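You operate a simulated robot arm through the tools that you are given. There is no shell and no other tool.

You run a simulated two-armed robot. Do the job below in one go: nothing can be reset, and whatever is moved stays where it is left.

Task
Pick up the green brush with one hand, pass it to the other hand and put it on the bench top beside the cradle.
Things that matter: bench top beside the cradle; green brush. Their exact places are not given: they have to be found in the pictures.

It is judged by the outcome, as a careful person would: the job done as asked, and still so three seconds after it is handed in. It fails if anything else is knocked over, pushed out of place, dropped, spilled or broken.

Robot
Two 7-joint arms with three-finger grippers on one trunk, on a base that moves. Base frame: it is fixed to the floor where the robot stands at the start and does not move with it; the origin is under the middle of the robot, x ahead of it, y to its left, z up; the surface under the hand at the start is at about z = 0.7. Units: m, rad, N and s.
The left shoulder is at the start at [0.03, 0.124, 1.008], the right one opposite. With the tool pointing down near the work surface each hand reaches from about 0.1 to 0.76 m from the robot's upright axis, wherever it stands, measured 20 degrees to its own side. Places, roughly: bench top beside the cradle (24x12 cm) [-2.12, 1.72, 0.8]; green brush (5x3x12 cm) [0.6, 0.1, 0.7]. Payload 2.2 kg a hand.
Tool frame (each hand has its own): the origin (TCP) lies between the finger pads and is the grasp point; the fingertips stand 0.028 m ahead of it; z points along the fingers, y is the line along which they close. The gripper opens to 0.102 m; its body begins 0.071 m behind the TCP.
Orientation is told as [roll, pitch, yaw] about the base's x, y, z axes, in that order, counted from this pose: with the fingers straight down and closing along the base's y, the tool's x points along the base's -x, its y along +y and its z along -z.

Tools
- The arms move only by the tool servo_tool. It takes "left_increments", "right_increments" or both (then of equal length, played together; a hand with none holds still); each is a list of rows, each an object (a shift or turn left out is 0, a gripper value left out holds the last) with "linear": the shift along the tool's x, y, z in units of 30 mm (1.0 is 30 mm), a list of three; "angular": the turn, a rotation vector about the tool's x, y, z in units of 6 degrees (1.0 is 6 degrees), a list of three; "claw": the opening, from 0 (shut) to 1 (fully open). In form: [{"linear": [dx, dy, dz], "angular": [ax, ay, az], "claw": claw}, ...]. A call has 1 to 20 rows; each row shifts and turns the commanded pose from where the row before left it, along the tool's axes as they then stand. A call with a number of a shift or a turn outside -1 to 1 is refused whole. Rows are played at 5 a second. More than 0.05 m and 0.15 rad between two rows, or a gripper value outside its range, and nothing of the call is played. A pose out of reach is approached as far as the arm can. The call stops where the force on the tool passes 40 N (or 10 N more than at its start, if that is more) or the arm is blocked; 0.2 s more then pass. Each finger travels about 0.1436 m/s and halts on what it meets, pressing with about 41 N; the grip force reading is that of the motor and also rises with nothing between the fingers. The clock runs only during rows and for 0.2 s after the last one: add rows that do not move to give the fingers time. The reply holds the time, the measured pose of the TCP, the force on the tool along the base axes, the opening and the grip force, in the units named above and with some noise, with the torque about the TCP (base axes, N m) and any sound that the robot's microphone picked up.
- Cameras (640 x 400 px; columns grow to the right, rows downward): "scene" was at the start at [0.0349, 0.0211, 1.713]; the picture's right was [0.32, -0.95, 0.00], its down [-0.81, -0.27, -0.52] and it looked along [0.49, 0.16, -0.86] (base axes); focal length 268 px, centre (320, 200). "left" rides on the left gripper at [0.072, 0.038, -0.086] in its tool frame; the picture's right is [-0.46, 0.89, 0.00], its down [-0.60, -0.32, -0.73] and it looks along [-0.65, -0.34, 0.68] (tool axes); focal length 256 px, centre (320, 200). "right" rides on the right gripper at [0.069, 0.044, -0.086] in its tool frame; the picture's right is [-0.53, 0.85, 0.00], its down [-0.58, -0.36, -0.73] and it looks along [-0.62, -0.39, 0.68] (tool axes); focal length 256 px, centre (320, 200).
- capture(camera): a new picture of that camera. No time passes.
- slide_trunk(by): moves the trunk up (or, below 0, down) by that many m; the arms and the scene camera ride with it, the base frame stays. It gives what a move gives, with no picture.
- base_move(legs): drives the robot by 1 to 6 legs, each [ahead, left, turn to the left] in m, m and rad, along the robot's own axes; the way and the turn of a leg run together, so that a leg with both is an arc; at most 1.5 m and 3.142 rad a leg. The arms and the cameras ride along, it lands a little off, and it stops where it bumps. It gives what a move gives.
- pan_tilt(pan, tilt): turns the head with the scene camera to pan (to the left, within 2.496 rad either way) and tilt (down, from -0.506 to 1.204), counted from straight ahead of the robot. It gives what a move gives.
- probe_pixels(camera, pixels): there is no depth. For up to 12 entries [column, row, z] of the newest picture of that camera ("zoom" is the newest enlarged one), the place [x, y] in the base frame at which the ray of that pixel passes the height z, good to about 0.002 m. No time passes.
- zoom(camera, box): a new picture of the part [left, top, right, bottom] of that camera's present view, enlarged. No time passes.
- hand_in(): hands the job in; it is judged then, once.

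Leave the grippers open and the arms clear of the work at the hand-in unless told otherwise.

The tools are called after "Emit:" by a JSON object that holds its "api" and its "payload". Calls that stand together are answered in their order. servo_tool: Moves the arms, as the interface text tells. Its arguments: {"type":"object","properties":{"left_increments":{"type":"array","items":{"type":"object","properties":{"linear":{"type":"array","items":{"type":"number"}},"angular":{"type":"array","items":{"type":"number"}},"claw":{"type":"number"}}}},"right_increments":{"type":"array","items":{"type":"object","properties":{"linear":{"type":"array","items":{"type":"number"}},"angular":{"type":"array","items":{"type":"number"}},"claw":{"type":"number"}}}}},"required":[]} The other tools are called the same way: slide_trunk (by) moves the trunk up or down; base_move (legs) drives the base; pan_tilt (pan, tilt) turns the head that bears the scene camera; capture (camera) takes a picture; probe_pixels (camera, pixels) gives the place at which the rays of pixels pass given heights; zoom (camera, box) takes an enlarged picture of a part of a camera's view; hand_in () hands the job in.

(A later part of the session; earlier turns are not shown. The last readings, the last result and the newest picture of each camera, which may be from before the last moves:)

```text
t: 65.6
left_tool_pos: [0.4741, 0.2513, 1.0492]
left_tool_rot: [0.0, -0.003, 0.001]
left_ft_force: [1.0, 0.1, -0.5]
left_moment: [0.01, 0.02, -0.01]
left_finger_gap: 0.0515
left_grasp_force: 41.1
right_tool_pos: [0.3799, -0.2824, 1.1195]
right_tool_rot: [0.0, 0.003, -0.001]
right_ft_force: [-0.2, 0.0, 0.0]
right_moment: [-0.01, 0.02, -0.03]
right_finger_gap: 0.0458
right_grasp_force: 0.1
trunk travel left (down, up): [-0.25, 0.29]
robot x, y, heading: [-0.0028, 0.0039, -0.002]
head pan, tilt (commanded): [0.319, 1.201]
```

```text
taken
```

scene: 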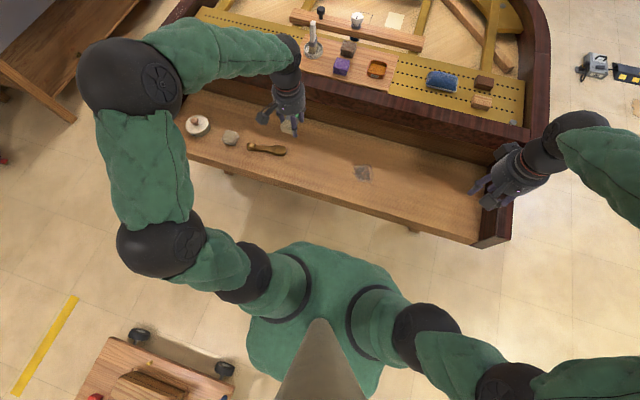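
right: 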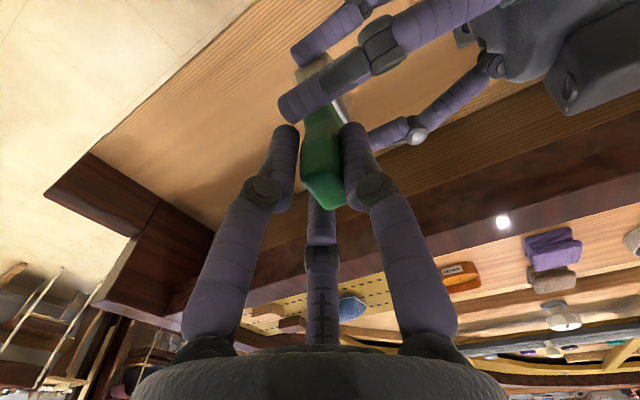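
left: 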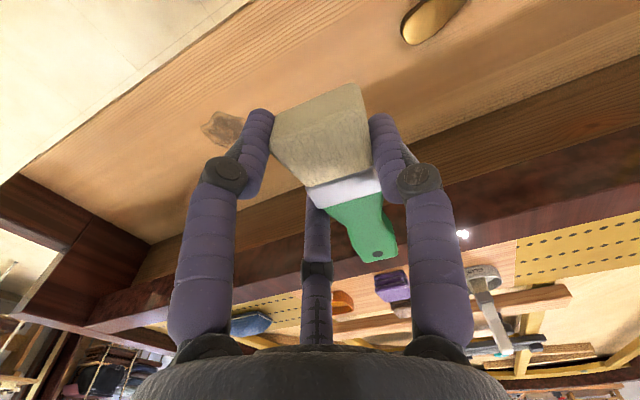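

The brush is held flat, handle forward, in the fingers-down left hand. Before driving I tuck both hands closer to the body so nothing sticks out over the piano.

Emit:
{"api": "servo_tool", "payload": {"left_increments": [{"linear": [0.8, -0.1, -0.5]}, {"linear": [0.8, -0.1, -0.5]}, {"linear": [0.8, -0.1, -0.5]}, {"linear": [0.8, -0.1, -0.5]}, {"linear": [0, 0, 0]}], "right_increments": [{"linear": [0.1, 0.3, 0]}, {"linear": [0.1, 0.3, 0]}, {"linear": [0.1, 0.3, 0]}, {"linear": [0.1, 0.3, 0]}, {"linear": [0, 0, 0]}]}}

Emit:
{"api": "slide_trunk", "payload": {"by": 0.1}}

Emit:
{"api": "pan_tilt", "payload": {"pan": 1.0, "tilt": 1.0}}

Emit:
{"api": "capture", "payload": {"camera": "scene"}}

```text
t: 66.8
left_tool_pos: [0.3789, 0.238, 1.1068]
left_tool_rot: [0.0, -0.003, 0.001]
left_ft_force: [-0.1, 0.1, -1.4]
left_moment: [-0.02, 0.02, -0.03]
left_finger_gap: 0.0514
left_grasp_force: 40.6
right_tool_pos: [0.3679, -0.2474, 1.1194]
right_tool_rot: [0.001, 0.002, 0.002]
right_ft_force: [0.8, 0.1, -0.5]
right_moment: [0.01, 0.03, 0.0]
right_finger_gap: 0.0458
right_grasp_force: 0.1
trunk travel left (down, up): [-0.25, 0.29]
robot x, y, heading: [0.0007, -0.0014, -0.002]
head pan, tilt (commanded): [0.319, 1.201]
```

```text
t: 68.1
left_tool_pos: [0.3773, 0.2395, 1.2073]
left_tool_rot: [0.0, -0.003, -0.002]
left_ft_force: [0.2, -0.2, -1.2]
left_moment: [0.02, 0.03, 0.02]
left_finger_gap: 0.0513
left_grasp_force: 41.5
right_tool_pos: [0.3658, -0.2472, 1.2189]
right_tool_rot: [0.001, 0.004, 0.0]
right_ft_force: [-0.6, 0.0, 0.5]
right_moment: [0.0, 0.02, -0.02]
right_finger_gap: 0.0458
right_grasp_force: 0.0
trunk travel left (down, up): [-0.35, 0.19]
robot x, y, heading: [-0.0008, -0.0011, 0.004]
head pan, tilt (commanded): [0.319, 1.201]
```

```text
t: 69.2
left_tool_pos: [0.3764, 0.2392, 1.2077]
left_tool_rot: [-0.001, -0.001, 0.0]
left_ft_force: [1.4, 0.9, -1.9]
left_moment: [0.01, 0.0, -0.03]
left_finger_gap: 0.0513
left_grasp_force: 40.8
right_tool_pos: [0.3664, -0.2461, 1.2196]
right_tool_rot: [-0.001, -0.001, 0.0]
right_ft_force: [-0.1, 0.5, 0.0]
right_moment: [0.02, 0.02, 0.01]
right_finger_gap: 0.0459
right_grasp_force: 0.1
trunk travel left (down, up): [-0.35, 0.19]
robot x, y, heading: [-0.0036, -0.0022, 0.003]
head pan, tilt (commanded): [1.0, 1.0]
```

```text
taken
```

scene: 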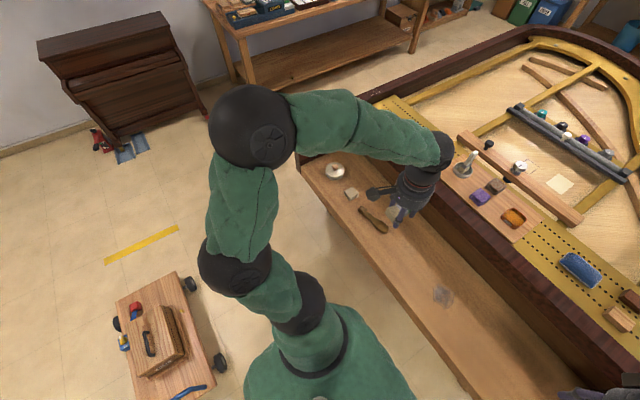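

I probe the left elbow, the nearest trolley wheel, the piano front corner and the upright piano's base to confirm the sideways corridor.

Emit:
{"api": "probe_pixels", "payload": {"camera": "scene", "pixels": [[220, 371, 0.0], [192, 291, 0.0], [215, 388, 0.3], [250, 125, 1.3], [210, 130, 1.3], [205, 265, 1.15], [300, 170, 0.7], [205, 112, 0.0], [125, 165, 0.0], [97, 148, 0.0], [460, 395, 0.7], [330, 215, 0.0]]}}

```text
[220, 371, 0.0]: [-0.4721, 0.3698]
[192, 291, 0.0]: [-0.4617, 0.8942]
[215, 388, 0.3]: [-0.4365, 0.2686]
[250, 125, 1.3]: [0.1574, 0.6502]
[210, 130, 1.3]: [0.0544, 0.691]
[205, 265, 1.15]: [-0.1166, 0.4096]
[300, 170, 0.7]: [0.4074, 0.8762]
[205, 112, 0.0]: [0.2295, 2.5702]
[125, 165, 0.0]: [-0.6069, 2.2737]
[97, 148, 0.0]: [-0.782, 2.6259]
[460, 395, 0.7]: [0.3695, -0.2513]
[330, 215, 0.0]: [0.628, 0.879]
```

The corridor is clear: trolley wheels at x≈-0.46 behind, keybed at x≈0.4 ahead, and my own rear extent is under 0.29 m. I drive sideways left in a first 0.7 m step.

Emit:
{"api": "base_move", "payload": {"legs": [[0, 0.7, 0]]}}

Emit:
{"api": "capture", "payload": {"camera": "scene"}}

```text
t: 73.0
left_tool_pos: [0.3678, 0.9462, 1.2074]
left_tool_rot: [0.0, -0.002, 0.016]
left_ft_force: [0.1, -0.1, -1.1]
left_moment: [0.01, 0.0, -0.02]
left_finger_gap: 0.0513
left_grasp_force: 40.6
right_tool_pos: [0.3652, 0.459, 1.2196]
right_tool_rot: [0.0, 0.0, 0.016]
right_ft_force: [-0.7, 0.1, 0.5]
right_moment: [-0.02, 0.04, 0.03]
right_finger_gap: 0.046
right_grasp_force: 0.1
trunk travel left (down, up): [-0.35, 0.19]
robot x, y, heading: [-0.0033, 0.7004, 0.013]
head pan, tilt (commanded): [1.0, 1.0]
```

```text
taken
```

scene: 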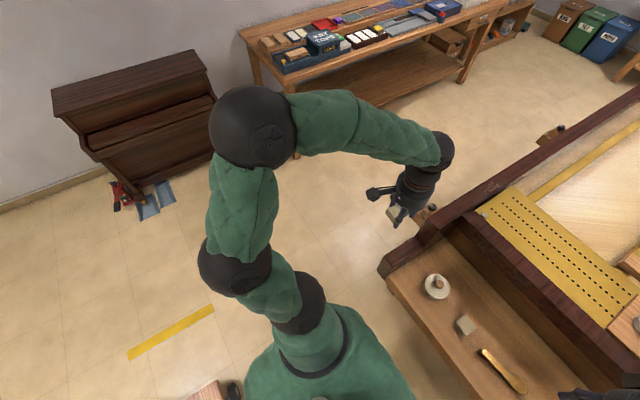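

The move went as planned (y=0.70). The way left is open, so I continue another 0.72 m.

Emit:
{"api": "base_move", "payload": {"legs": [[0, 0.72, 0]]}}

Emit:
{"api": "pan_tilt", "payload": {"pan": 1.6, "tilt": 0.8}}

Emit:
{"api": "capture", "payload": {"camera": "scene"}}

```text
t: 76.8
left_tool_pos: [0.3559, 1.649, 1.2072]
left_tool_rot: [0.0, -0.002, 0.017]
left_ft_force: [0.4, -0.8, -0.9]
left_moment: [-0.06, 0.01, 0.04]
left_finger_gap: 0.0511
left_grasp_force: 40.1
right_tool_pos: [0.354, 1.1628, 1.2189]
right_tool_rot: [0.001, 0.0, 0.015]
right_ft_force: [0.5, 0.3, -0.8]
right_moment: [-0.04, -0.02, 0.04]
right_finger_gap: 0.046
right_grasp_force: 0.1
trunk travel left (down, up): [-0.35, 0.19]
robot x, y, heading: [-0.0214, 1.4023, 0.015]
head pan, tilt (commanded): [1.0, 1.0]
```

```text
t: 77.8
left_tool_pos: [0.3562, 1.6505, 1.2075]
left_tool_rot: [0.002, -0.001, 0.015]
left_ft_force: [-0.5, 0.5, -1.2]
left_moment: [-0.01, 0.0, 0.01]
left_finger_gap: 0.0512
left_grasp_force: 41.3
right_tool_pos: [0.3542, 1.1631, 1.2207]
right_tool_rot: [0.0, 0.001, 0.016]
right_ft_force: [1.1, 0.3, 0.6]
right_moment: [-0.03, -0.01, 0.05]
right_finger_gap: 0.0458
right_grasp_force: 0.1
trunk travel left (down, up): [-0.35, 0.19]
robot x, y, heading: [-0.0155, 1.4035, 0.017]
head pan, tilt (commanded): [1.6, 0.799]
```

```text
taken
```

scene: 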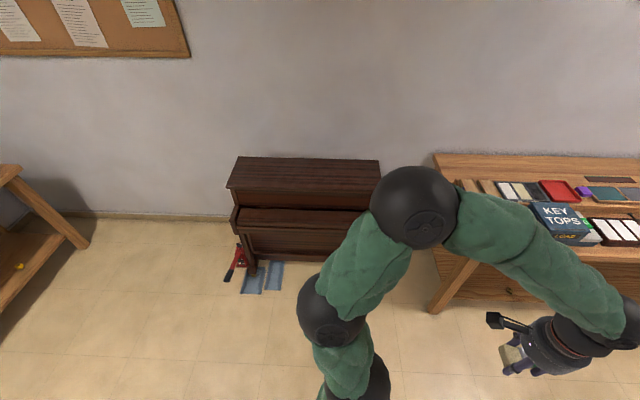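

The upright piano stands ahead-left with its front near pixel (300,255). I probe it, and the bench corner at the left, before turning around in place.

Emit:
{"api": "probe_pixels", "payload": {"camera": "scene", "pixels": [[255, 290, 0.0], [250, 273, 0.0], [352, 270, 0.0], [235, 228, 0.6], [82, 245, 0.0], [0, 310, 0.0], [18, 168, 0.8], [432, 312, 0.0], [415, 205, 1.35], [520, 345, 1.22]]}}

```text
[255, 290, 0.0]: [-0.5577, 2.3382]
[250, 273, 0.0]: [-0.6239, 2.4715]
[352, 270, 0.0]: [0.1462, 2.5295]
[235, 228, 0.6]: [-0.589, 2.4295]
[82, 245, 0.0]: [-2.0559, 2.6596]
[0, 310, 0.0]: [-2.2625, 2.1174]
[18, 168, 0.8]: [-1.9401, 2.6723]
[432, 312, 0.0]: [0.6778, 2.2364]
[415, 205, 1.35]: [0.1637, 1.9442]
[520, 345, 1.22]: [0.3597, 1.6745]
```

There is ample room: the nearest obstacle is ≥0.85 m at elbow height. I turn in place by about 3.12 rad to face the bench (-x).

Emit:
{"api": "base_move", "payload": {"legs": [[0, 0, 3.12]]}}

Emit:
{"api": "pan_tilt", "payload": {"pan": 0.0, "tilt": 0.7}}

Emit:
{"api": "capture", "payload": {"camera": "scene"}}

```text
t: 85.4
left_tool_pos: [-0.4079, 1.1909, 1.2078]
left_tool_rot: [0.001, -0.001, 3.075]
left_ft_force: [0.9, -0.2, 0.2]
left_moment: [0.04, 0.0, 0.01]
left_finger_gap: 0.0513
left_grasp_force: 40.7
right_tool_pos: [-0.3672, 1.6752, 1.2201]
right_tool_rot: [0.001, -0.001, 3.077]
right_ft_force: [-0.3, 0.3, 0.8]
right_moment: [0.0, 0.01, 0.0]
right_finger_gap: 0.0457
right_grasp_force: 0.1
trunk travel left (down, up): [-0.35, 0.19]
robot x, y, heading: [-0.0122, 1.4026, 3.077]
head pan, tilt (commanded): [1.6, 0.799]
```

```text
t: 87.1
left_tool_pos: [-0.4084, 1.1903, 1.2081]
left_tool_rot: [-0.002, -0.001, 3.077]
left_ft_force: [-0.9, -0.8, -0.6]
left_moment: [0.01, 0.01, -0.01]
left_finger_gap: 0.0512
left_grasp_force: 40.4
right_tool_pos: [-0.3672, 1.6755, 1.2196]
right_tool_rot: [-0.001, -0.001, 3.076]
right_ft_force: [0.4, -0.3, 0.8]
right_moment: [-0.01, 0.02, -0.02]
right_finger_gap: 0.0456
right_grasp_force: 0.0
trunk travel left (down, up): [-0.35, 0.19]
robot x, y, heading: [-0.0166, 1.4013, 3.075]
head pan, tilt (commanded): [0.0, 0.7]
```

```text
taken
```

scene: 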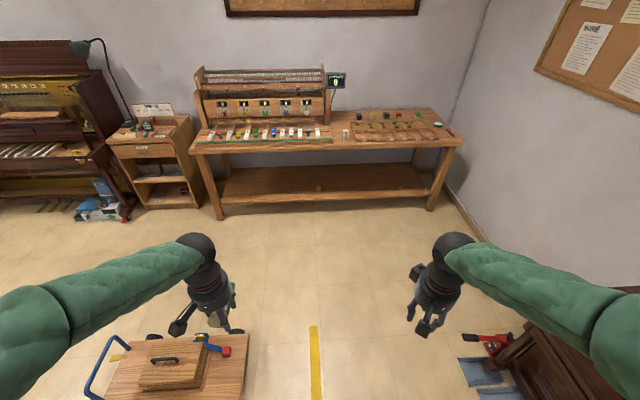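

I'm facing the bench now with a heading of 3.076. I trim the heading by 0.066 rad, then drive diagonally ahead-right to about (-1.2, 1.85), clear of the trolley.

Emit:
{"api": "base_move", "payload": {"legs": [[0, 0, 0.066], [1.18, -0.45, 0]]}}

Emit:
{"api": "capture", "payload": {"camera": "scene"}}

```text
t: 93.9
left_tool_pos: [-1.5784, 1.5844, 1.2076]
left_tool_rot: [0.001, -0.002, -3.109]
left_ft_force: [0.7, -0.9, -1.1]
left_moment: [0.01, 0.0, 0.02]
left_finger_gap: 0.0513
left_grasp_force: 41.2
right_tool_pos: [-1.5831, 2.0714, 1.2197]
right_tool_rot: [0.0, -0.001, -3.11]
right_ft_force: [0.4, -1.2, -1.0]
right_moment: [0.0, -0.01, 0.0]
right_finger_gap: 0.046
right_grasp_force: 0.1
trunk travel left (down, up): [-0.35, 0.19]
robot x, y, heading: [-1.2091, 1.8308, -3.106]
head pan, tilt (commanded): [0.0, 0.7]
```

```text
taken
```

scene: 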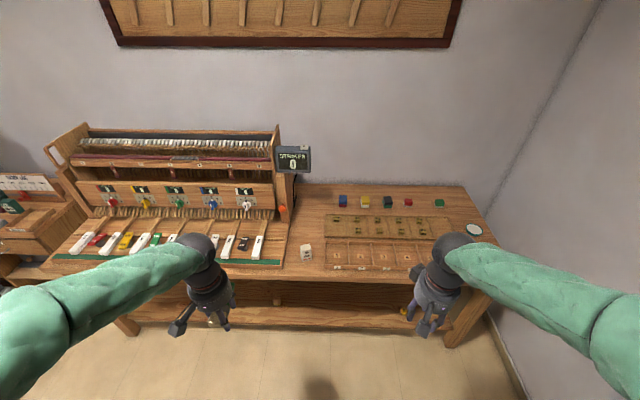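

Now I'm close to the bench. I zoom in on the area around the expected spot and probe pixels to match [-2.12, 1.72].

Emit:
{"api": "zoom", "payload": {"camera": "scene", "box": [200, 170, 440, 320]}}

Emit:
{"api": "probe_pixels", "payload": {"camera": "scene", "pixels": [[306, 255, 0.8], [325, 265, 0.8], [285, 265, 0.8], [300, 278, 0.8], [300, 210, 0.8], [320, 230, 0.8], [340, 185, 0.8], [300, 240, 0.8], [290, 215, 0.8], [465, 187, 0.8], [490, 290, 0.8]]}}

```text
2.67 times, centred on (320, 245) of scene
```

zoom: 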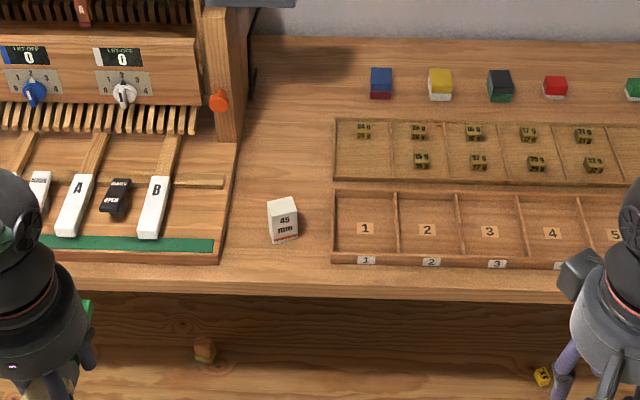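

```text
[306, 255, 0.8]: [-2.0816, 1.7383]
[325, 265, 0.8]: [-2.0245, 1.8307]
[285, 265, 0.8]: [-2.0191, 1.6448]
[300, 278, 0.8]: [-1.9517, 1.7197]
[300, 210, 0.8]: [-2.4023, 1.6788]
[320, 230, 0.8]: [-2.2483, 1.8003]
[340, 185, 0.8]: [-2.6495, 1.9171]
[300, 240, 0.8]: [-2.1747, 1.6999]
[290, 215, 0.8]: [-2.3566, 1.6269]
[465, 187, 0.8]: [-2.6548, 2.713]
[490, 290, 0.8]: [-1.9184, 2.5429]
```

The free strip lies between the action-model cradle (left) and the numbered tray (right); a small white "45 mm" block stands in it. I zoom in tighter to measure the strip and the block.

Emit:
{"api": "zoom", "payload": {"camera": "scene", "box": [266, 190, 346, 290]}}

```text
4.00 times, centred on (306, 240) of scene
```

zoom: 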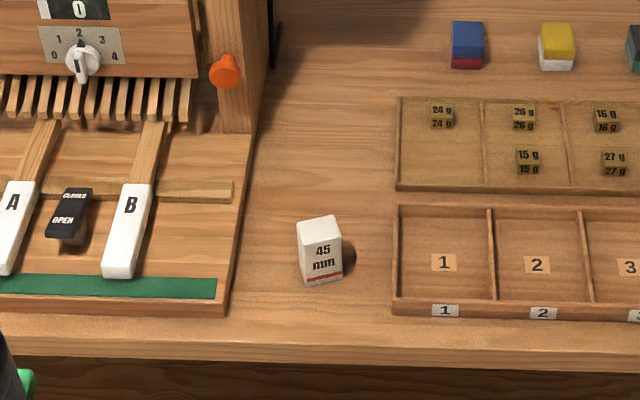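

Emit:
{"api": "probe_pixels", "payload": {"camera": "zoom", "pixels": [[254, 135, 0.8], [226, 315, 0.8], [398, 188, 0.8], [393, 318, 0.8], [308, 287, 0.8], [343, 276, 0.8], [299, 268, 0.8], [340, 240, 0.85], [298, 222, 0.85], [320, 355, 0.8], [300, 100, 0.8], [400, 98, 0.8]]}}

```text
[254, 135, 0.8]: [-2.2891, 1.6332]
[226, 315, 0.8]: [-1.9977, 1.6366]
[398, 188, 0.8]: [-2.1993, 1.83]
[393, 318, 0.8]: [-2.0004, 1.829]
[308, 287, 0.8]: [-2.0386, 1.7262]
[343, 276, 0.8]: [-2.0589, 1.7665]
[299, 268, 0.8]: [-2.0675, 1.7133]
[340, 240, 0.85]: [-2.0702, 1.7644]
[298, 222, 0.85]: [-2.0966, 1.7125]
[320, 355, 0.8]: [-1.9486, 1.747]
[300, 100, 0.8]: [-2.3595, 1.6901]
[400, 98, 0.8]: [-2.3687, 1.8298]
```

The free strip is y 1.635–1.829, and the white block occupies about x -2.04…-2.09, y 1.713–1.767. I'll lay the brush behind the block along x, centred near (-2.16, 1.715). First I check the overhanging "STRIKES" display and post for clearance.

Emit:
{"api": "zoom", "payload": {"camera": "scene", "box": [240, 120, 360, 230]}}

Emit:
{"api": "pan_tilt", "payload": {"pan": 0.0, "tilt": 0.9}}

Emit:
{"api": "capture", "payload": {"camera": "scene"}}

```text
3.64 times, centred on (300, 175) of scene
```

zoom: 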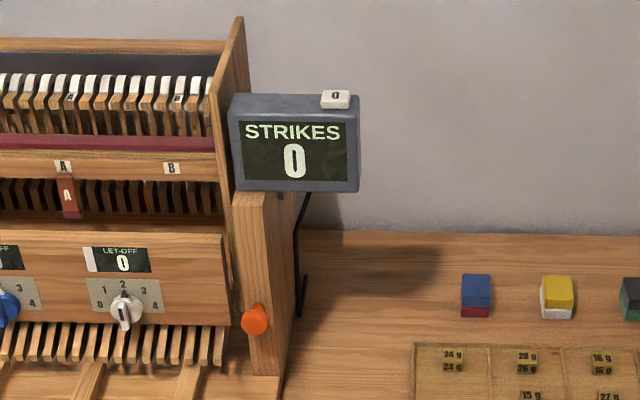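

```text
t: 94.7
left_tool_pos: [-1.5762, 1.5849, 1.2071]
left_tool_rot: [-0.001, -0.001, -3.109]
left_ft_force: [-0.3, 0.1, -0.4]
left_moment: [-0.02, 0.0, 0.03]
left_finger_gap: 0.0511
left_grasp_force: 40.8
right_tool_pos: [-1.5839, 2.0695, 1.2207]
right_tool_rot: [0.0, 0.0, -3.109]
right_ft_force: [0.6, 0.3, -0.3]
right_moment: [0.0, 0.01, -0.02]
right_finger_gap: 0.0459
right_grasp_force: 0.0
trunk travel left (down, up): [-0.35, 0.19]
robot x, y, heading: [-1.2089, 1.8388, -3.109]
head pan, tilt (commanded): [0.0, 0.901]
```

```text
taken
```

scene: 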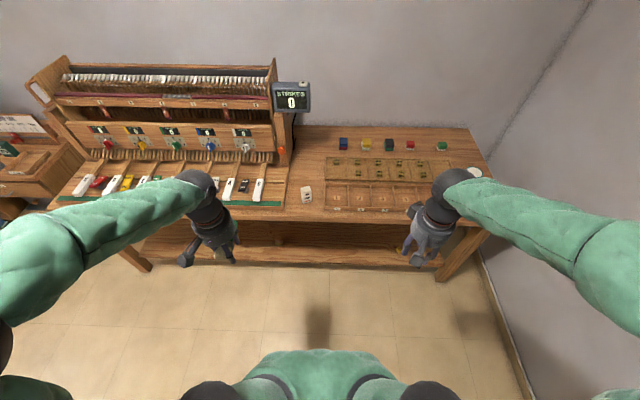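

The display sits atop the post, above the strip's far end. I drive closer (about 0.32 m ahead, with a small heading trim) so I can reach and look again from a second viewpoint.

Emit:
{"api": "base_move", "payload": {"legs": [[0, 0, -0.034], [0.31, 0, 0]]}}

Emit:
{"api": "capture", "payload": {"camera": "scene"}}

```text
t: 97.1
left_tool_pos: [-1.893, 1.5951, 1.2079]
left_tool_rot: [0.001, -0.001, -3.138]
left_ft_force: [-0.5, 0.5, -1.2]
left_moment: [0.02, -0.03, -0.02]
left_finger_gap: 0.0511
left_grasp_force: 41.2
right_tool_pos: [-1.8856, 2.082, 1.2188]
right_tool_rot: [-0.001, 0.001, -3.137]
right_ft_force: [-0.2, 0.0, 0.8]
right_moment: [0.04, -0.04, -0.02]
right_finger_gap: 0.0458
right_grasp_force: 0.1
trunk travel left (down, up): [-0.35, 0.19]
robot x, y, heading: [-1.5154, 1.8359, -3.133]
head pan, tilt (commanded): [0.0, 0.901]
```

```text
taken
```

scene: 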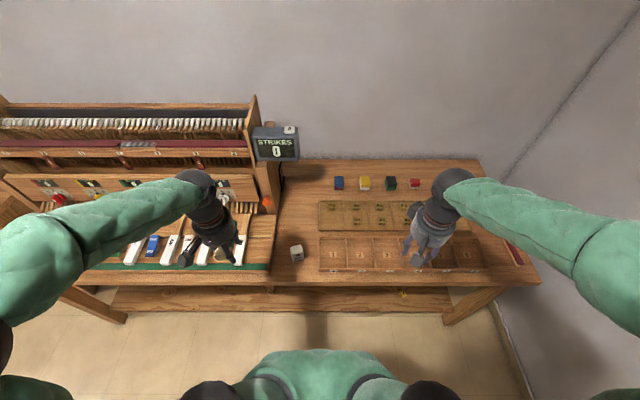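

Emit:
{"api": "probe_pixels", "payload": {"camera": "scene", "pixels": [[298, 160, 1.0], [298, 160, 1.05], [298, 160, 1.1], [298, 160, 1.15], [277, 200, 0.85], [280, 191, 0.8], [300, 262, 0.8], [304, 256, 0.8]]}}

Emit:
{"api": "zoom", "payload": {"camera": "scene", "box": [240, 110, 360, 290]}}

```text
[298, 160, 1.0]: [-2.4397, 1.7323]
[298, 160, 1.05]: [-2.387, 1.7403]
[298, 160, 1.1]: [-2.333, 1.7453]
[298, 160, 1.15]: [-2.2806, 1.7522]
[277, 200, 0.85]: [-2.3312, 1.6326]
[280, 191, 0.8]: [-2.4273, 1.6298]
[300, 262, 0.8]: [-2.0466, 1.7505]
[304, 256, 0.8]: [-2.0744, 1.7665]
```

```text
2.22 times, centred on (300, 200) of scene
```

zoom: 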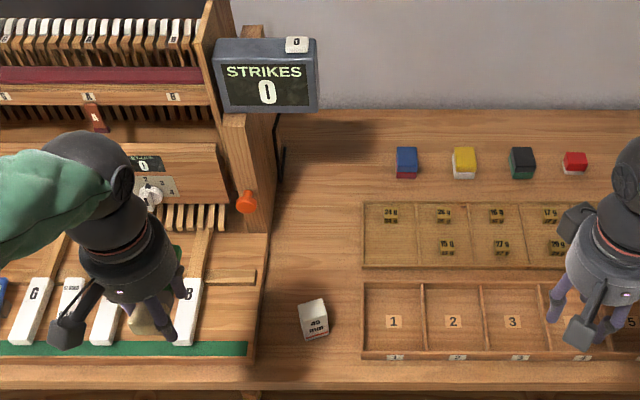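

The display's lower corner is at about x=-2.33, z=1.10, so there are about 9 cm of clearance from the planned hand position. I re-measure the block and strip from this closer view.

Emit:
{"api": "zoom", "payload": {"camera": "scene", "box": [262, 205, 334, 280]}}

```text
5.33 times, centred on (298, 242) of scene
```

zoom: 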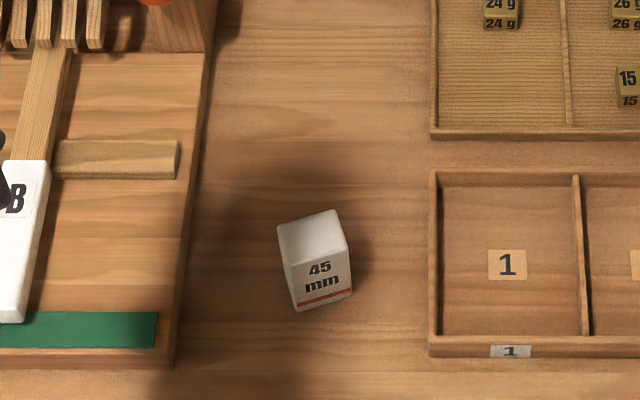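

Emit:
{"api": "probe_pixels", "payload": {"camera": "zoom", "pixels": [[296, 311, 0.8], [352, 295, 0.8], [278, 228, 0.845], [338, 211, 0.845], [348, 246, 0.845], [292, 264, 0.845], [205, 60, 0.8], [176, 366, 0.8], [430, 140, 0.8], [429, 355, 0.8], [218, 10, 0.8], [282, 275, 0.8]]}}

```text
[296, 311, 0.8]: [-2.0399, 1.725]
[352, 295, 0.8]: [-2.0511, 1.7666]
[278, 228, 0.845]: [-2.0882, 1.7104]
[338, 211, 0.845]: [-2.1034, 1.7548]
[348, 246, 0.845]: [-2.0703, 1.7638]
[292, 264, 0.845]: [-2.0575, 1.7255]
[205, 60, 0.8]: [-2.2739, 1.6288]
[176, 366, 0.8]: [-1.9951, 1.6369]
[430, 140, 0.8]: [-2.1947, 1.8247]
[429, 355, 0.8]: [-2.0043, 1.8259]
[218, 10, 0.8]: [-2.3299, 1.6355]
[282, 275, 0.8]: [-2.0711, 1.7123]
```

The block is about 8 cm tall with its back corners at x≈-2.085, so it must be avoided. I'll lay the brush behind it along x with the bristle end far (x≈-2.22) and the handle end near (x≈-2.11). I first turn the left hand 180° about the vertical here, in free air.

Emit:
{"api": "servo_tool", "payload": {"left_increments": [{"angular": [0, 0, 1]}, {"angular": [0, 0, 1]}, {"angular": [0, 0, 1]}, {"angular": [0, 0, 1]}, {"angular": [0, 0, 1]}, {"angular": [0, 0, 1]}, {"angular": [0, 0, 1]}, {"angular": [0, 0, 1]}, {"angular": [0, 0, 1]}, {"angular": [0, 0, 1]}, {"angular": [0, 0, 1]}, {"angular": [0, 0, 1]}, {"angular": [0, 0, 1]}, {"angular": [0, 0, 1]}, {"angular": [0, 0, 1]}, {"linear": [0, 0, 0]}]}}

Emit:
{"api": "capture", "payload": {"camera": "scene"}}

```text
t: 100.5
left_tool_pos: [-1.8926, 1.5957, 1.2081]
left_tool_rot: [0.003, 0.0, 1.573]
left_ft_force: [0.3, -0.4, -1.7]
left_moment: [-0.04, 0.03, -0.02]
left_finger_gap: 0.0515
left_grasp_force: 40.9
right_tool_pos: [-1.883, 2.0819, 1.2191]
right_tool_rot: [0.001, 0.0, -3.139]
right_ft_force: [-0.3, -0.9, 0.7]
right_moment: [0.02, 0.02, 0.02]
right_finger_gap: 0.0462
right_grasp_force: 0.1
trunk travel left (down, up): [-0.35, 0.19]
robot x, y, heading: [-1.5191, 1.8323, -3.133]
head pan, tilt (commanded): [0.0, 0.901]
```

```text
taken
```

scene: 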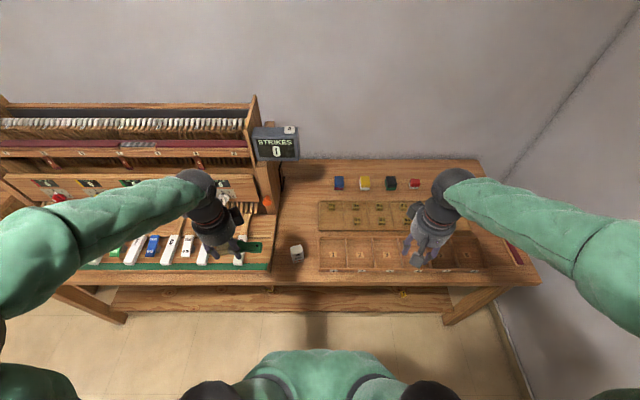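

90° done and the position held. I complete the second half of the turn.

Emit:
{"api": "servo_tool", "payload": {"left_increments": [{"angular": [0, 0, 1]}, {"angular": [0, 0, 1]}, {"angular": [0, 0, 1]}, {"angular": [0, 0, 1]}, {"angular": [0, 0, 1]}, {"angular": [0, 0, 1]}, {"angular": [0, 0, 1]}, {"angular": [0, 0, 1]}, {"angular": [0, 0, 1]}, {"angular": [0, 0, 1]}, {"angular": [0, 0, 1]}, {"angular": [0, 0, 1]}, {"angular": [0, 0, 1]}, {"angular": [0, 0, 1]}, {"angular": [0, 0, 1]}, {"linear": [0, 0, 0]}]}}

Emit:
{"api": "capture", "payload": {"camera": "left"}}

```text
t: 103.9
left_tool_pos: [-1.8924, 1.5958, 1.207]
left_tool_rot: [0.0, 0.001, 0.002]
left_ft_force: [-0.4, 0.3, -1.3]
left_moment: [0.01, 0.01, 0.0]
left_finger_gap: 0.0513
left_grasp_force: 41.6
right_tool_pos: [-1.8843, 2.0814, 1.2198]
right_tool_rot: [-0.001, -0.001, -3.138]
right_ft_force: [0.2, 0.4, 0.4]
right_moment: [-0.01, -0.02, 0.02]
right_finger_gap: 0.046
right_grasp_force: 0.0
trunk travel left (down, up): [-0.35, 0.19]
robot x, y, heading: [-1.5146, 1.8354, -3.141]
head pan, tilt (commanded): [0.0, 0.901]
```

```text
taken
```

left: 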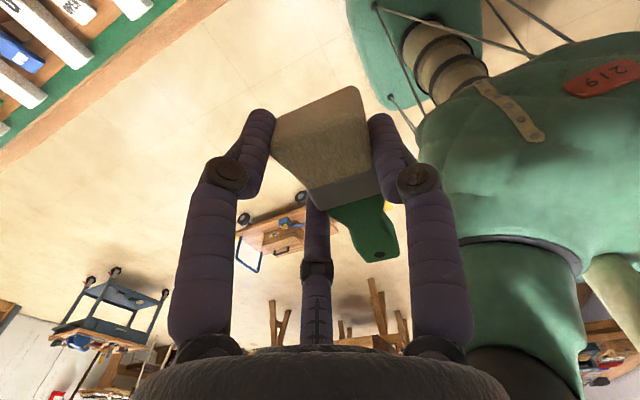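

The brush in hand: bristle end ~3.3 cm ahead of the TCP, handle end ~9 cm behind, axis about 0.8 cm to +y. The goal TCP is about (-2.191, 1.707). I move horizontally at this height to (-2.14, 1.707), above the strip.

Emit:
{"api": "servo_tool", "payload": {"left_increments": [{"linear": [0.915, 0.411, 0]}, {"linear": [0.915, 0.411, 0]}, {"linear": [0.915, 0.411, 0]}, {"linear": [0.915, 0.411, 0]}, {"linear": [0.915, 0.411, 0]}, {"linear": [0.915, 0.411, 0]}, {"linear": [0.915, 0.411, 0]}, {"linear": [0.915, 0.411, 0]}, {"linear": [0.915, 0.411, 0]}, {"linear": [0, 0, 0]}]}}

Emit:
{"api": "capture", "payload": {"camera": "scene"}}

Emit:
{"api": "capture", "payload": {"camera": "left"}}

```text
t: 106.1
left_tool_pos: [-2.1394, 1.7061, 1.2075]
left_tool_rot: [0.0, 0.003, 0.003]
left_ft_force: [0.1, 0.9, -1.3]
left_moment: [-0.01, 0.01, -0.01]
left_finger_gap: 0.0514
left_grasp_force: 40.4
right_tool_pos: [-1.8832, 2.0807, 1.2215]
right_tool_rot: [0.0, -0.001, -3.138]
right_ft_force: [0.3, 0.6, -0.2]
right_moment: [-0.01, 0.02, 0.0]
right_finger_gap: 0.0459
right_grasp_force: 0.1
trunk travel left (down, up): [-0.35, 0.19]
robot x, y, heading: [-1.5147, 1.8344, -3.137]
head pan, tilt (commanded): [0.0, 0.901]
```

```text
taken
```

scene: 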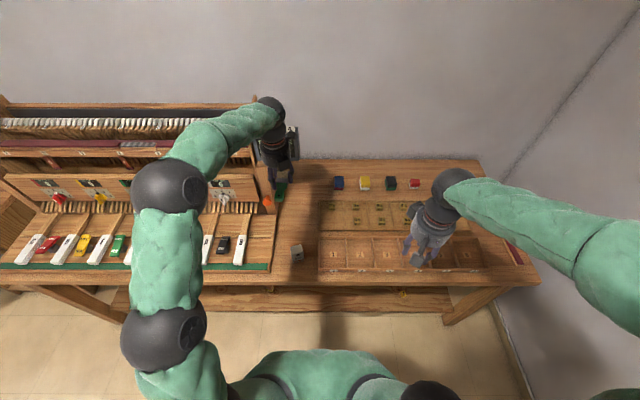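

```text
taken
```

left: 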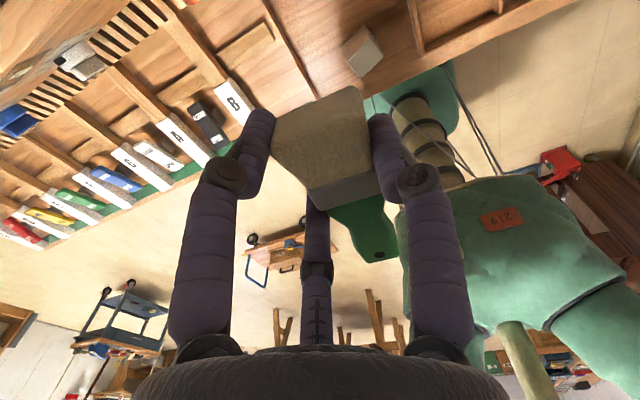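

The arm is clear of the model and display. I descend to TCP z≈0.95; the brush stays above the 0.882 block top.

Emit:
{"api": "servo_tool", "payload": {"left_increments": [{"linear": [0, 0, 0.952]}, {"linear": [0, 0, 0.952]}, {"linear": [0, 0, 0.952]}, {"linear": [0, 0, 0.952]}, {"linear": [0, 0, 0.952]}, {"linear": [0, 0, 0.952]}, {"linear": [0, 0, 0.952]}, {"linear": [0, 0, 0.952]}, {"linear": [0, 0, 0.952]}, {"linear": [0, 0, 0]}]}}

Emit:
{"api": "capture", "payload": {"camera": "left"}}

Emit:
{"api": "zoom", "payload": {"camera": "scene", "box": [200, 80, 360, 300]}}

```text
t: 108.3
left_tool_pos: [-2.1402, 1.7041, 0.9493]
left_tool_rot: [0.0, 0.002, 0.003]
left_ft_force: [0.4, -0.4, -2.1]
left_moment: [0.02, 0.01, 0.0]
left_finger_gap: 0.0514
left_grasp_force: 41.5
right_tool_pos: [-1.8844, 2.0819, 1.2196]
right_tool_rot: [0.001, 0.001, -3.138]
right_ft_force: [0.7, -0.1, 0.1]
right_moment: [0.01, -0.01, 0.01]
right_finger_gap: 0.0461
right_grasp_force: 0.0
trunk travel left (down, up): [-0.35, 0.19]
robot x, y, heading: [-1.5152, 1.839, -3.138]
head pan, tilt (commanded): [0.0, 0.901]
```

```text
taken
```

left: 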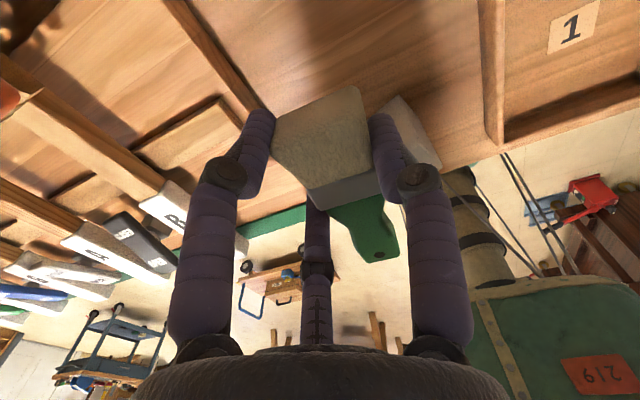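

```text
1.82 times, centred on (280, 190) of scene
```

zoom: 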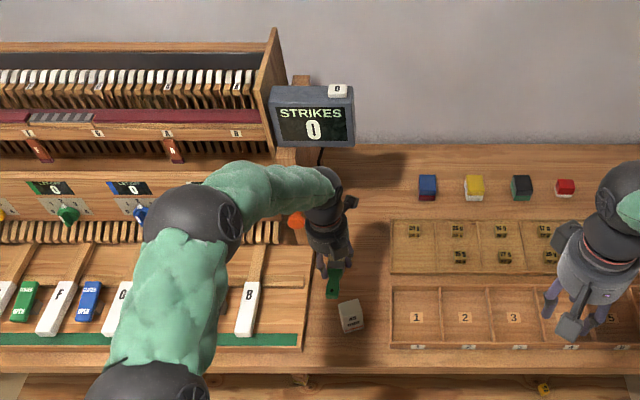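

The hand and brush are behind and above the block. The elbow ball at zoom (195,225) hangs above the model's keys, so I probe where it is.

Emit:
{"api": "probe_pixels", "payload": {"camera": "zoom", "pixels": [[195, 225, 1.1], [195, 225, 1.2], [195, 225, 1.3], [265, 185, 1.2], [320, 190, 1.15], [340, 275, 0.94], [350, 315, 0.88], [330, 150, 1.1]]}}

Emit:
{"api": "pan_tilt", "payload": {"pan": 0.3, "tilt": 0.6}}

Emit:
{"api": "capture", "payload": {"camera": "scene"}}

```text
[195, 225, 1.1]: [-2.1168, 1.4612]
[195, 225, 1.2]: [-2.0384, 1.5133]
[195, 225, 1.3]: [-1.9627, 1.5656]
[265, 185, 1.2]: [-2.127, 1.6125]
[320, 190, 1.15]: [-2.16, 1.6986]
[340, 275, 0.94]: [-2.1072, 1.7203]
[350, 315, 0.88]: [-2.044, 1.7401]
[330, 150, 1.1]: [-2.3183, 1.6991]
```

```text
t: 109.1
left_tool_pos: [-2.1404, 1.705, 0.9494]
left_tool_rot: [0.0, 0.002, 0.003]
left_ft_force: [0.7, 0.1, -0.1]
left_moment: [0.0, 0.02, 0.01]
left_finger_gap: 0.0511
left_grasp_force: 41.2
right_tool_pos: [-1.884, 2.0814, 1.2199]
right_tool_rot: [-0.001, -0.001, -3.139]
right_ft_force: [0.0, -0.4, 0.5]
right_moment: [0.0, 0.0, 0.01]
right_finger_gap: 0.0459
right_grasp_force: 0.0
trunk travel left (down, up): [-0.35, 0.19]
robot x, y, heading: [-1.5182, 1.8332, -3.135]
head pan, tilt (commanded): [0.3, 0.6]
```

```text
taken
```

scene: 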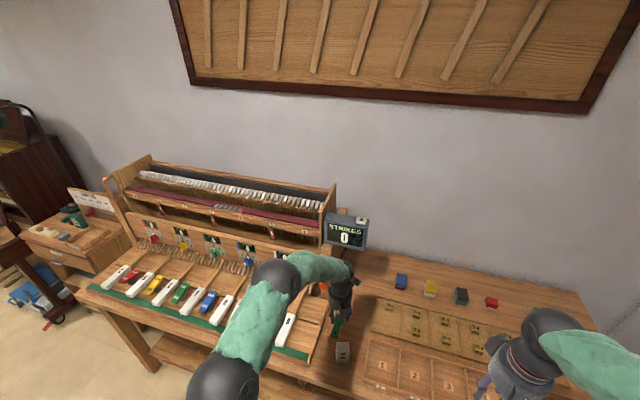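

The elbow is well above the low keys. I move 5 cm further (-x) to the final column and descend to z≈0.87, then check.

Emit:
{"api": "servo_tool", "payload": {"left_increments": [{"linear": [0.85, 0.05, 0]}, {"linear": [0.85, 0.05, 0]}, {"linear": [0, 0, 0.7]}, {"linear": [0, 0, 0.7]}, {"linear": [0, 0, 0.7]}, {"linear": [0, 0, 0.5]}, {"linear": [0, 0, 0]}]}}

Emit:
{"api": "capture", "payload": {"camera": "left"}}

Emit:
{"api": "pan_tilt", "payload": {"pan": 0.1, "tilt": 0.9}}

Emit:
{"api": "zoom", "payload": {"camera": "scene", "box": [250, 120, 410, 270]}}

```text
t: 110.7
left_tool_pos: [-2.1906, 1.7071, 0.8731]
left_tool_rot: [0.0, 0.002, 0.004]
left_ft_force: [0.4, 0.3, -0.6]
left_moment: [-0.01, 0.08, 0.02]
left_finger_gap: 0.0511
left_grasp_force: 41.3
right_tool_pos: [-1.8833, 2.0798, 1.2207]
right_tool_rot: [0.0, 0.0, -3.14]
right_ft_force: [0.7, 0.4, -1.0]
right_moment: [0.0, -0.02, 0.01]
right_finger_gap: 0.0459
right_grasp_force: 0.1
trunk travel left (down, up): [-0.35, 0.19]
robot x, y, heading: [-1.5139, 1.8341, -3.141]
head pan, tilt (commanded): [0.3, 0.6]
```

```text
taken
```

left: 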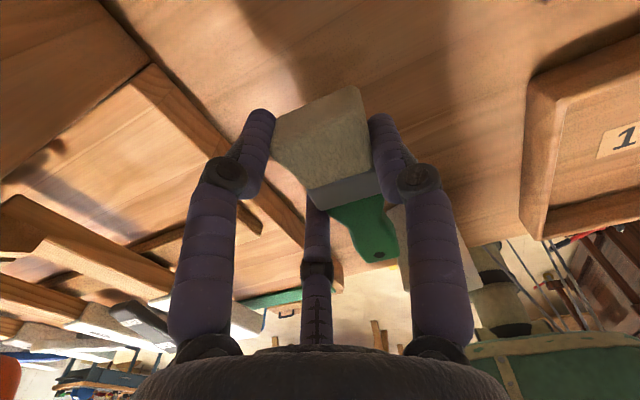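

```text
t: 111.5
left_tool_pos: [-2.1915, 1.7075, 0.8737]
left_tool_rot: [-0.001, 0.002, 0.003]
left_ft_force: [0.1, 0.0, -1.6]
left_moment: [0.0, 0.02, 0.02]
left_finger_gap: 0.0509
left_grasp_force: 41.3
right_tool_pos: [-1.8844, 2.0823, 1.2203]
right_tool_rot: [0.002, 0.002, -3.139]
right_ft_force: [-0.6, -0.1, -0.6]
right_moment: [-0.02, -0.02, 0.0]
right_finger_gap: 0.0459
right_grasp_force: 0.0
trunk travel left (down, up): [-0.35, 0.19]
robot x, y, heading: [-1.5173, 1.837, -3.139]
head pan, tilt (commanded): [0.099, 0.901]
```

```text
2.67 times, centred on (330, 195) of scene
```

zoom: 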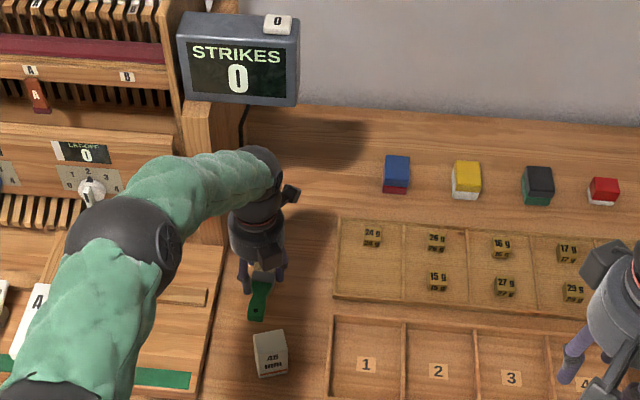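

The brush is level, with its handle end (257,318) clear of the block (270,355). I lower slowly to the bench, watching the force.

Emit:
{"api": "servo_tool", "payload": {"left_increments": [{"linear": [0, 0, 0.3]}, {"linear": [0, 0, 0.3]}, {"linear": [0, 0, 0.3]}, {"linear": [0, 0, 0.25]}, {"linear": [0, 0, 0.1]}, {"linear": [0, 0, 0]}]}}

Emit:
{"api": "capture", "payload": {"camera": "left"}}

Emit:
{"api": "zoom", "payload": {"camera": "scene", "box": [280, 160, 380, 270]}}

```text
t: 112.9
left_tool_pos: [-2.1922, 1.7081, 0.8356]
left_tool_rot: [-0.001, 0.001, 0.003]
left_ft_force: [0.3, -0.5, -1.0]
left_moment: [0.03, 0.01, 0.0]
left_finger_gap: 0.0511
left_grasp_force: 41.3
right_tool_pos: [-1.8849, 2.0823, 1.2189]
right_tool_rot: [0.0, -0.001, -3.138]
right_ft_force: [0.1, 0.1, -0.2]
right_moment: [0.0, -0.03, 0.0]
right_finger_gap: 0.046
right_grasp_force: 0.0
trunk travel left (down, up): [-0.35, 0.19]
robot x, y, heading: [-1.5169, 1.832, -3.136]
head pan, tilt (commanded): [0.099, 0.901]
```

```text
taken
```

left: 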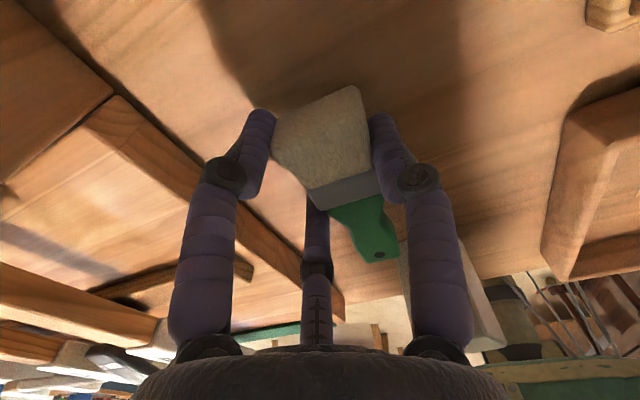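

```text
3.64 times, centred on (330, 215) of scene
```

zoom: 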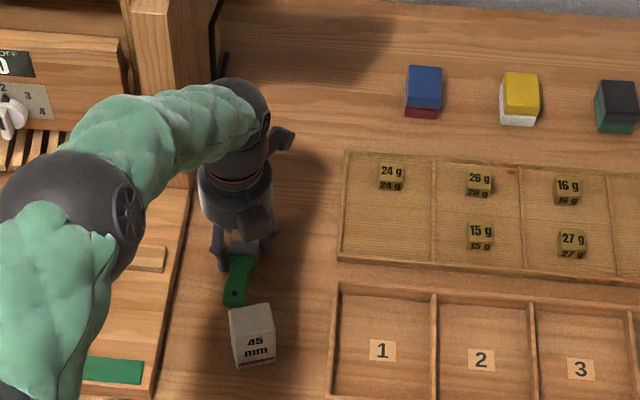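

Tips are ~8 mm above the bench and there is no contact yet. I go down in 2–3 mm steps.

Emit:
{"api": "servo_tool", "payload": {"left_increments": [{"linear": [0, 0, 0.08]}, {"linear": [0, 0, 0.08]}, {"linear": [0, 0, 0.06]}, {"linear": [0, 0, 0]}]}}

```text
t: 113.9
left_tool_pos: [-2.1913, 1.7077, 0.8292]
left_tool_rot: [0.0, 0.001, 0.003]
left_ft_force: [0.0, 0.4, -1.5]
left_moment: [-0.05, 0.04, 0.01]
left_finger_gap: 0.0512
left_grasp_force: 41.3
right_tool_pos: [-1.8842, 2.0809, 1.2195]
right_tool_rot: [0.0, 0.001, -3.139]
right_ft_force: [0.6, 0.4, -0.7]
right_moment: [-0.02, 0.01, 0.01]
right_finger_gap: 0.046
right_grasp_force: 0.2
trunk travel left (down, up): [-0.35, 0.19]
robot x, y, heading: [-1.5127, 1.8353, -3.139]
head pan, tilt (commanded): [0.099, 0.901]
```

Emit:
{"api": "servo_tool", "payload": {"left_increments": [{"linear": [0, 0, 0.06]}, {"linear": [0, 0, 0.06]}, {"linear": [0, 0, 0]}]}}

Emit:
{"api": "capture", "payload": {"camera": "left"}}

```text
t: 114.7
left_tool_pos: [-2.1929, 1.708, 0.8282]
left_tool_rot: [0.001, 0.004, 0.003]
left_ft_force: [2.1, -0.3, 10.9]
left_moment: [0.36, 0.22, -0.07]
left_finger_gap: 0.0512
left_grasp_force: 40.7
right_tool_pos: [-1.8826, 2.0812, 1.2208]
right_tool_rot: [0.0, 0.001, -3.138]
right_ft_force: [-0.5, -0.6, 0.0]
right_moment: [0.02, 0.01, 0.01]
right_finger_gap: 0.0458
right_grasp_force: 0.0
trunk travel left (down, up): [-0.35, 0.19]
robot x, y, heading: [-1.5154, 1.8372, -3.141]
head pan, tilt (commanded): [0.099, 0.901]
```

```text
taken
```

left: 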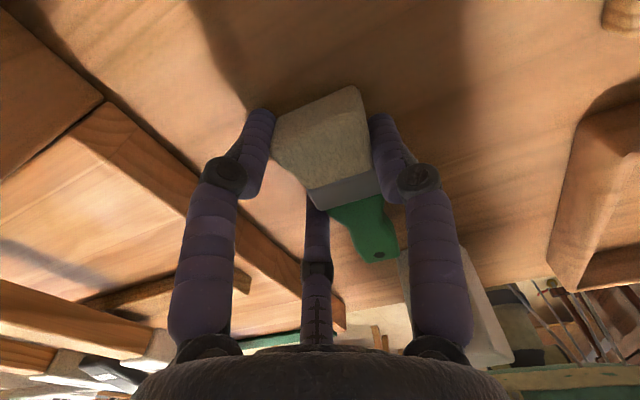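

Contact: 10.9 N at z=0.828, so the fingertips touch the bench and the brush is a millimetre or two above it. I ease up 1 mm and open the left hand gradually.

Emit:
{"api": "servo_tool", "payload": {"left_increments": [{"linear": [0, 0, -0.03]}, {"claw": 0.5}, {"claw": 0.53}, {"claw": 0.56}, {"claw": 0.6}, {"claw": 0.64}, {"linear": [0, 0, 0]}, {"linear": [0, 0, 0]}]}}

Emit:
{"api": "capture", "payload": {"camera": "left"}}

Emit:
{"api": "zoom", "payload": {"camera": "scene", "box": [280, 160, 380, 270]}}

```text
t: 116.5
left_tool_pos: [-2.1919, 1.708, 0.8269]
left_tool_rot: [0.0, 0.001, 0.005]
left_ft_force: [-0.3, -0.1, 0.0]
left_moment: [-0.01, -0.05, -0.02]
left_finger_gap: 0.0652
left_grasp_force: 0.0
right_tool_pos: [-1.8849, 2.0813, 1.2206]
right_tool_rot: [-0.001, -0.001, -3.138]
right_ft_force: [-0.7, 0.6, -0.2]
right_moment: [0.01, 0.02, 0.0]
right_finger_gap: 0.046
right_grasp_force: 0.1
trunk travel left (down, up): [-0.35, 0.19]
robot x, y, heading: [-1.5137, 1.8374, -3.142]
head pan, tilt (commanded): [0.099, 0.901]
```

```text
taken
```

left: 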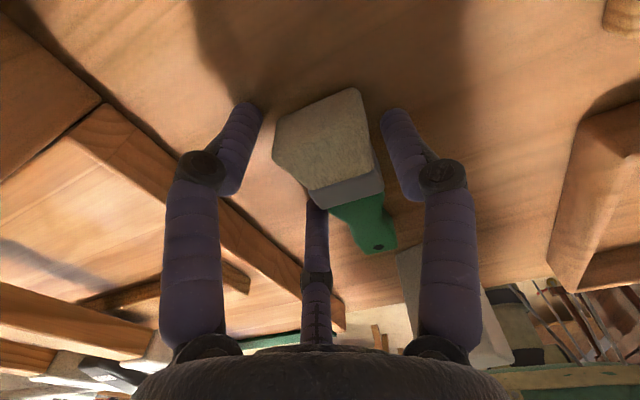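

```text
3.64 times, centred on (330, 215) of scene
```

zoom: 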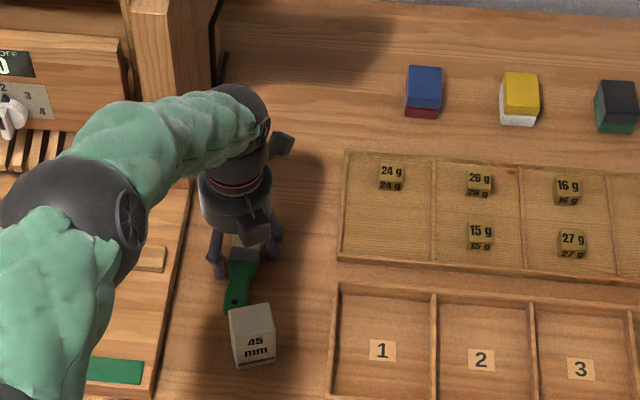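

The brush is lying on the bench and no force remains. I open a little more for clearance and lift the hand straight up.

Emit:
{"api": "servo_tool", "payload": {"left_increments": [{"claw": 0.68}, {"claw": 0.74}, {"claw": 0.74}, {"linear": [0, 0, -0.2]}, {"linear": [0, 0, -0.4]}, {"linear": [0, 0, -0.8]}, {"linear": [0, 0, -0.9]}, {"linear": [0, 0, -0.9]}, {"linear": [0, 0, -0.9]}, {"linear": [0, 0, 0]}]}}

Emit:
{"api": "capture", "payload": {"camera": "left"}}

Emit:
{"api": "zoom", "payload": {"camera": "scene", "box": [280, 160, 380, 270]}}

```text
t: 118.7
left_tool_pos: [-2.1911, 1.7075, 0.9494]
left_tool_rot: [0.0, 0.0, 0.005]
left_ft_force: [0.4, 0.1, 0.8]
left_moment: [-0.01, -0.01, 0.02]
left_finger_gap: 0.0752
left_grasp_force: 0.1
right_tool_pos: [-1.8841, 2.0819, 1.2193]
right_tool_rot: [0.001, 0.003, -3.137]
right_ft_force: [-0.5, 0.1, 0.4]
right_moment: [-0.02, -0.02, 0.01]
right_finger_gap: 0.046
right_grasp_force: 0.0
trunk travel left (down, up): [-0.35, 0.19]
robot x, y, heading: [-1.5142, 1.8376, -3.141]
head pan, tilt (commanded): [0.099, 0.901]
```

```text
taken
```

left: 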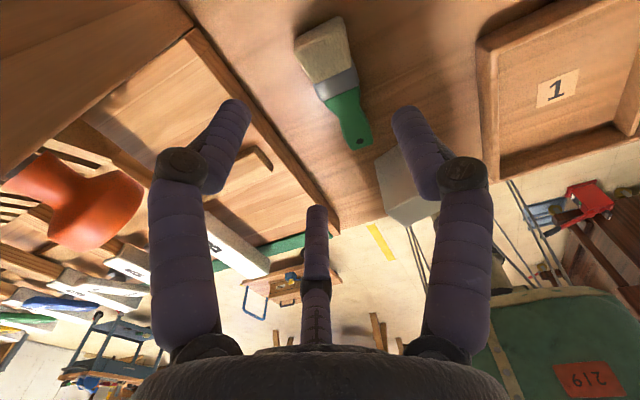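

```text
3.64 times, centred on (330, 215) of scene
```

zoom: 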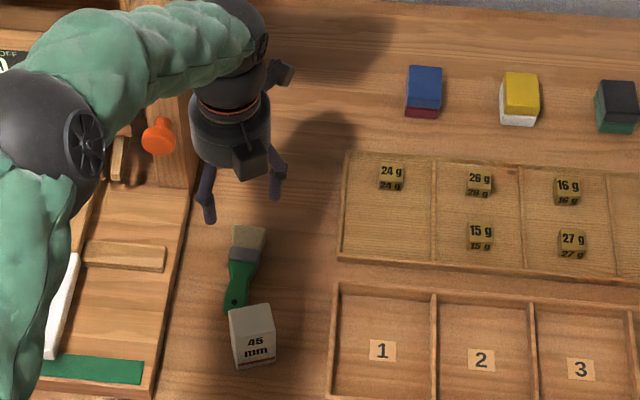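

The brush lies flat behind the white block, which hasn't moved. I probe where it ended up.

Emit:
{"api": "probe_pixels", "payload": {"camera": "zoom", "pixels": [[232, 227, 0.825], [265, 229, 0.825], [235, 310, 0.815], [244, 265, 0.815], [229, 310, 0.88], [272, 303, 0.88], [235, 366, 0.8], [274, 358, 0.8]]}}

```text
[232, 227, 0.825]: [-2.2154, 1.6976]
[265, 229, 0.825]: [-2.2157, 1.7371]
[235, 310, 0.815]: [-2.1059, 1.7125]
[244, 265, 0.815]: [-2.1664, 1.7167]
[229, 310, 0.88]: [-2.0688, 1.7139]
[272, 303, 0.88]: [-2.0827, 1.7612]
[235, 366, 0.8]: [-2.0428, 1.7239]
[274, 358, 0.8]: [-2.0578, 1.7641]
```

Brush centre is about (-2.161, 1.716), lying flat beside the cradle, and the block is still at its place. I retract the left arm: a bit back, up, then away toward the robot, and open both hands fully.

Emit:
{"api": "servo_tool", "payload": {"left_increments": [{"linear": [-0.85, 0, -0.2]}, {"linear": [-0.85, 0, -0.2]}, {"linear": [0, 0, -0.95]}, {"linear": [0, 0, -0.95]}, {"linear": [0, 0, -0.95]}, {"linear": [0, 0, -0.95]}, {"linear": [0, 0, -0.95]}, {"linear": [0, 0, -0.95]}, {"linear": [0, 0, -0.95]}, {"linear": [0, 0, -0.95]}, {"linear": [-0.915, -0.411, 0]}, {"linear": [-0.915, -0.411, 0]}, {"linear": [-0.915, -0.411, 0]}, {"linear": [-0.915, -0.411, 0]}, {"linear": [-0.915, -0.411, 0]}, {"linear": [-0.915, -0.411, 0]}, {"linear": [-0.915, -0.411, 0]}, {"linear": [-0.915, -0.411, 0], "claw": 1}, {"linear": [0, 0, 0], "claw": 1}, {"linear": [0, 0, 0], "claw": 1}], "right_increments": [{"claw": 1}, {"claw": 1}, {"claw": 1}, {"claw": 1}, {"claw": 1}, {"claw": 1}, {"claw": 1}, {"claw": 1}, {"claw": 1}, {"claw": 1}, {"claw": 1}, {"claw": 1}, {"claw": 1}, {"claw": 1}, {"claw": 1}, {"claw": 1}, {"claw": 1}, {"claw": 1}, {"claw": 1}, {"claw": 1}]}}

Emit:
{"api": "capture", "payload": {"camera": "scene"}}

```text
t: 122.9
left_tool_pos: [-1.9192, 1.6116, 1.1896]
left_tool_rot: [0.0, 0.002, 0.005]
left_ft_force: [0.2, -1.1, 0.4]
left_moment: [-0.01, 0.0, 0.0]
left_finger_gap: 0.102
left_grasp_force: 0.1
right_tool_pos: [-1.8841, 2.0822, 1.2194]
right_tool_rot: [0.001, 0.001, -3.137]
right_ft_force: [-0.5, 0.2, 0.1]
right_moment: [-0.01, 0.05, -0.03]
right_finger_gap: 0.102
right_grasp_force: 0.1
trunk travel left (down, up): [-0.35, 0.19]
robot x, y, heading: [-1.5156, 1.8396, -3.135]
head pan, tilt (commanded): [0.099, 0.901]
```

```text
taken
```

scene: 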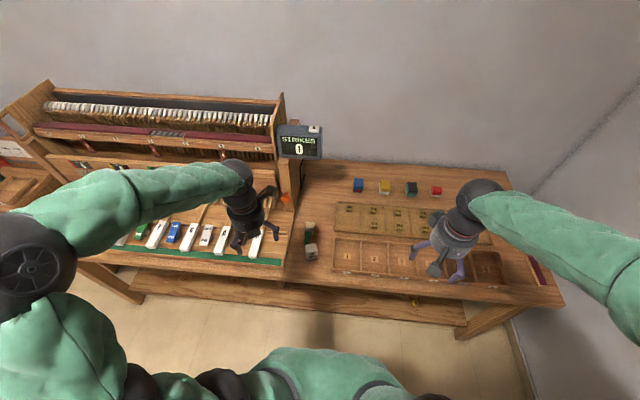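

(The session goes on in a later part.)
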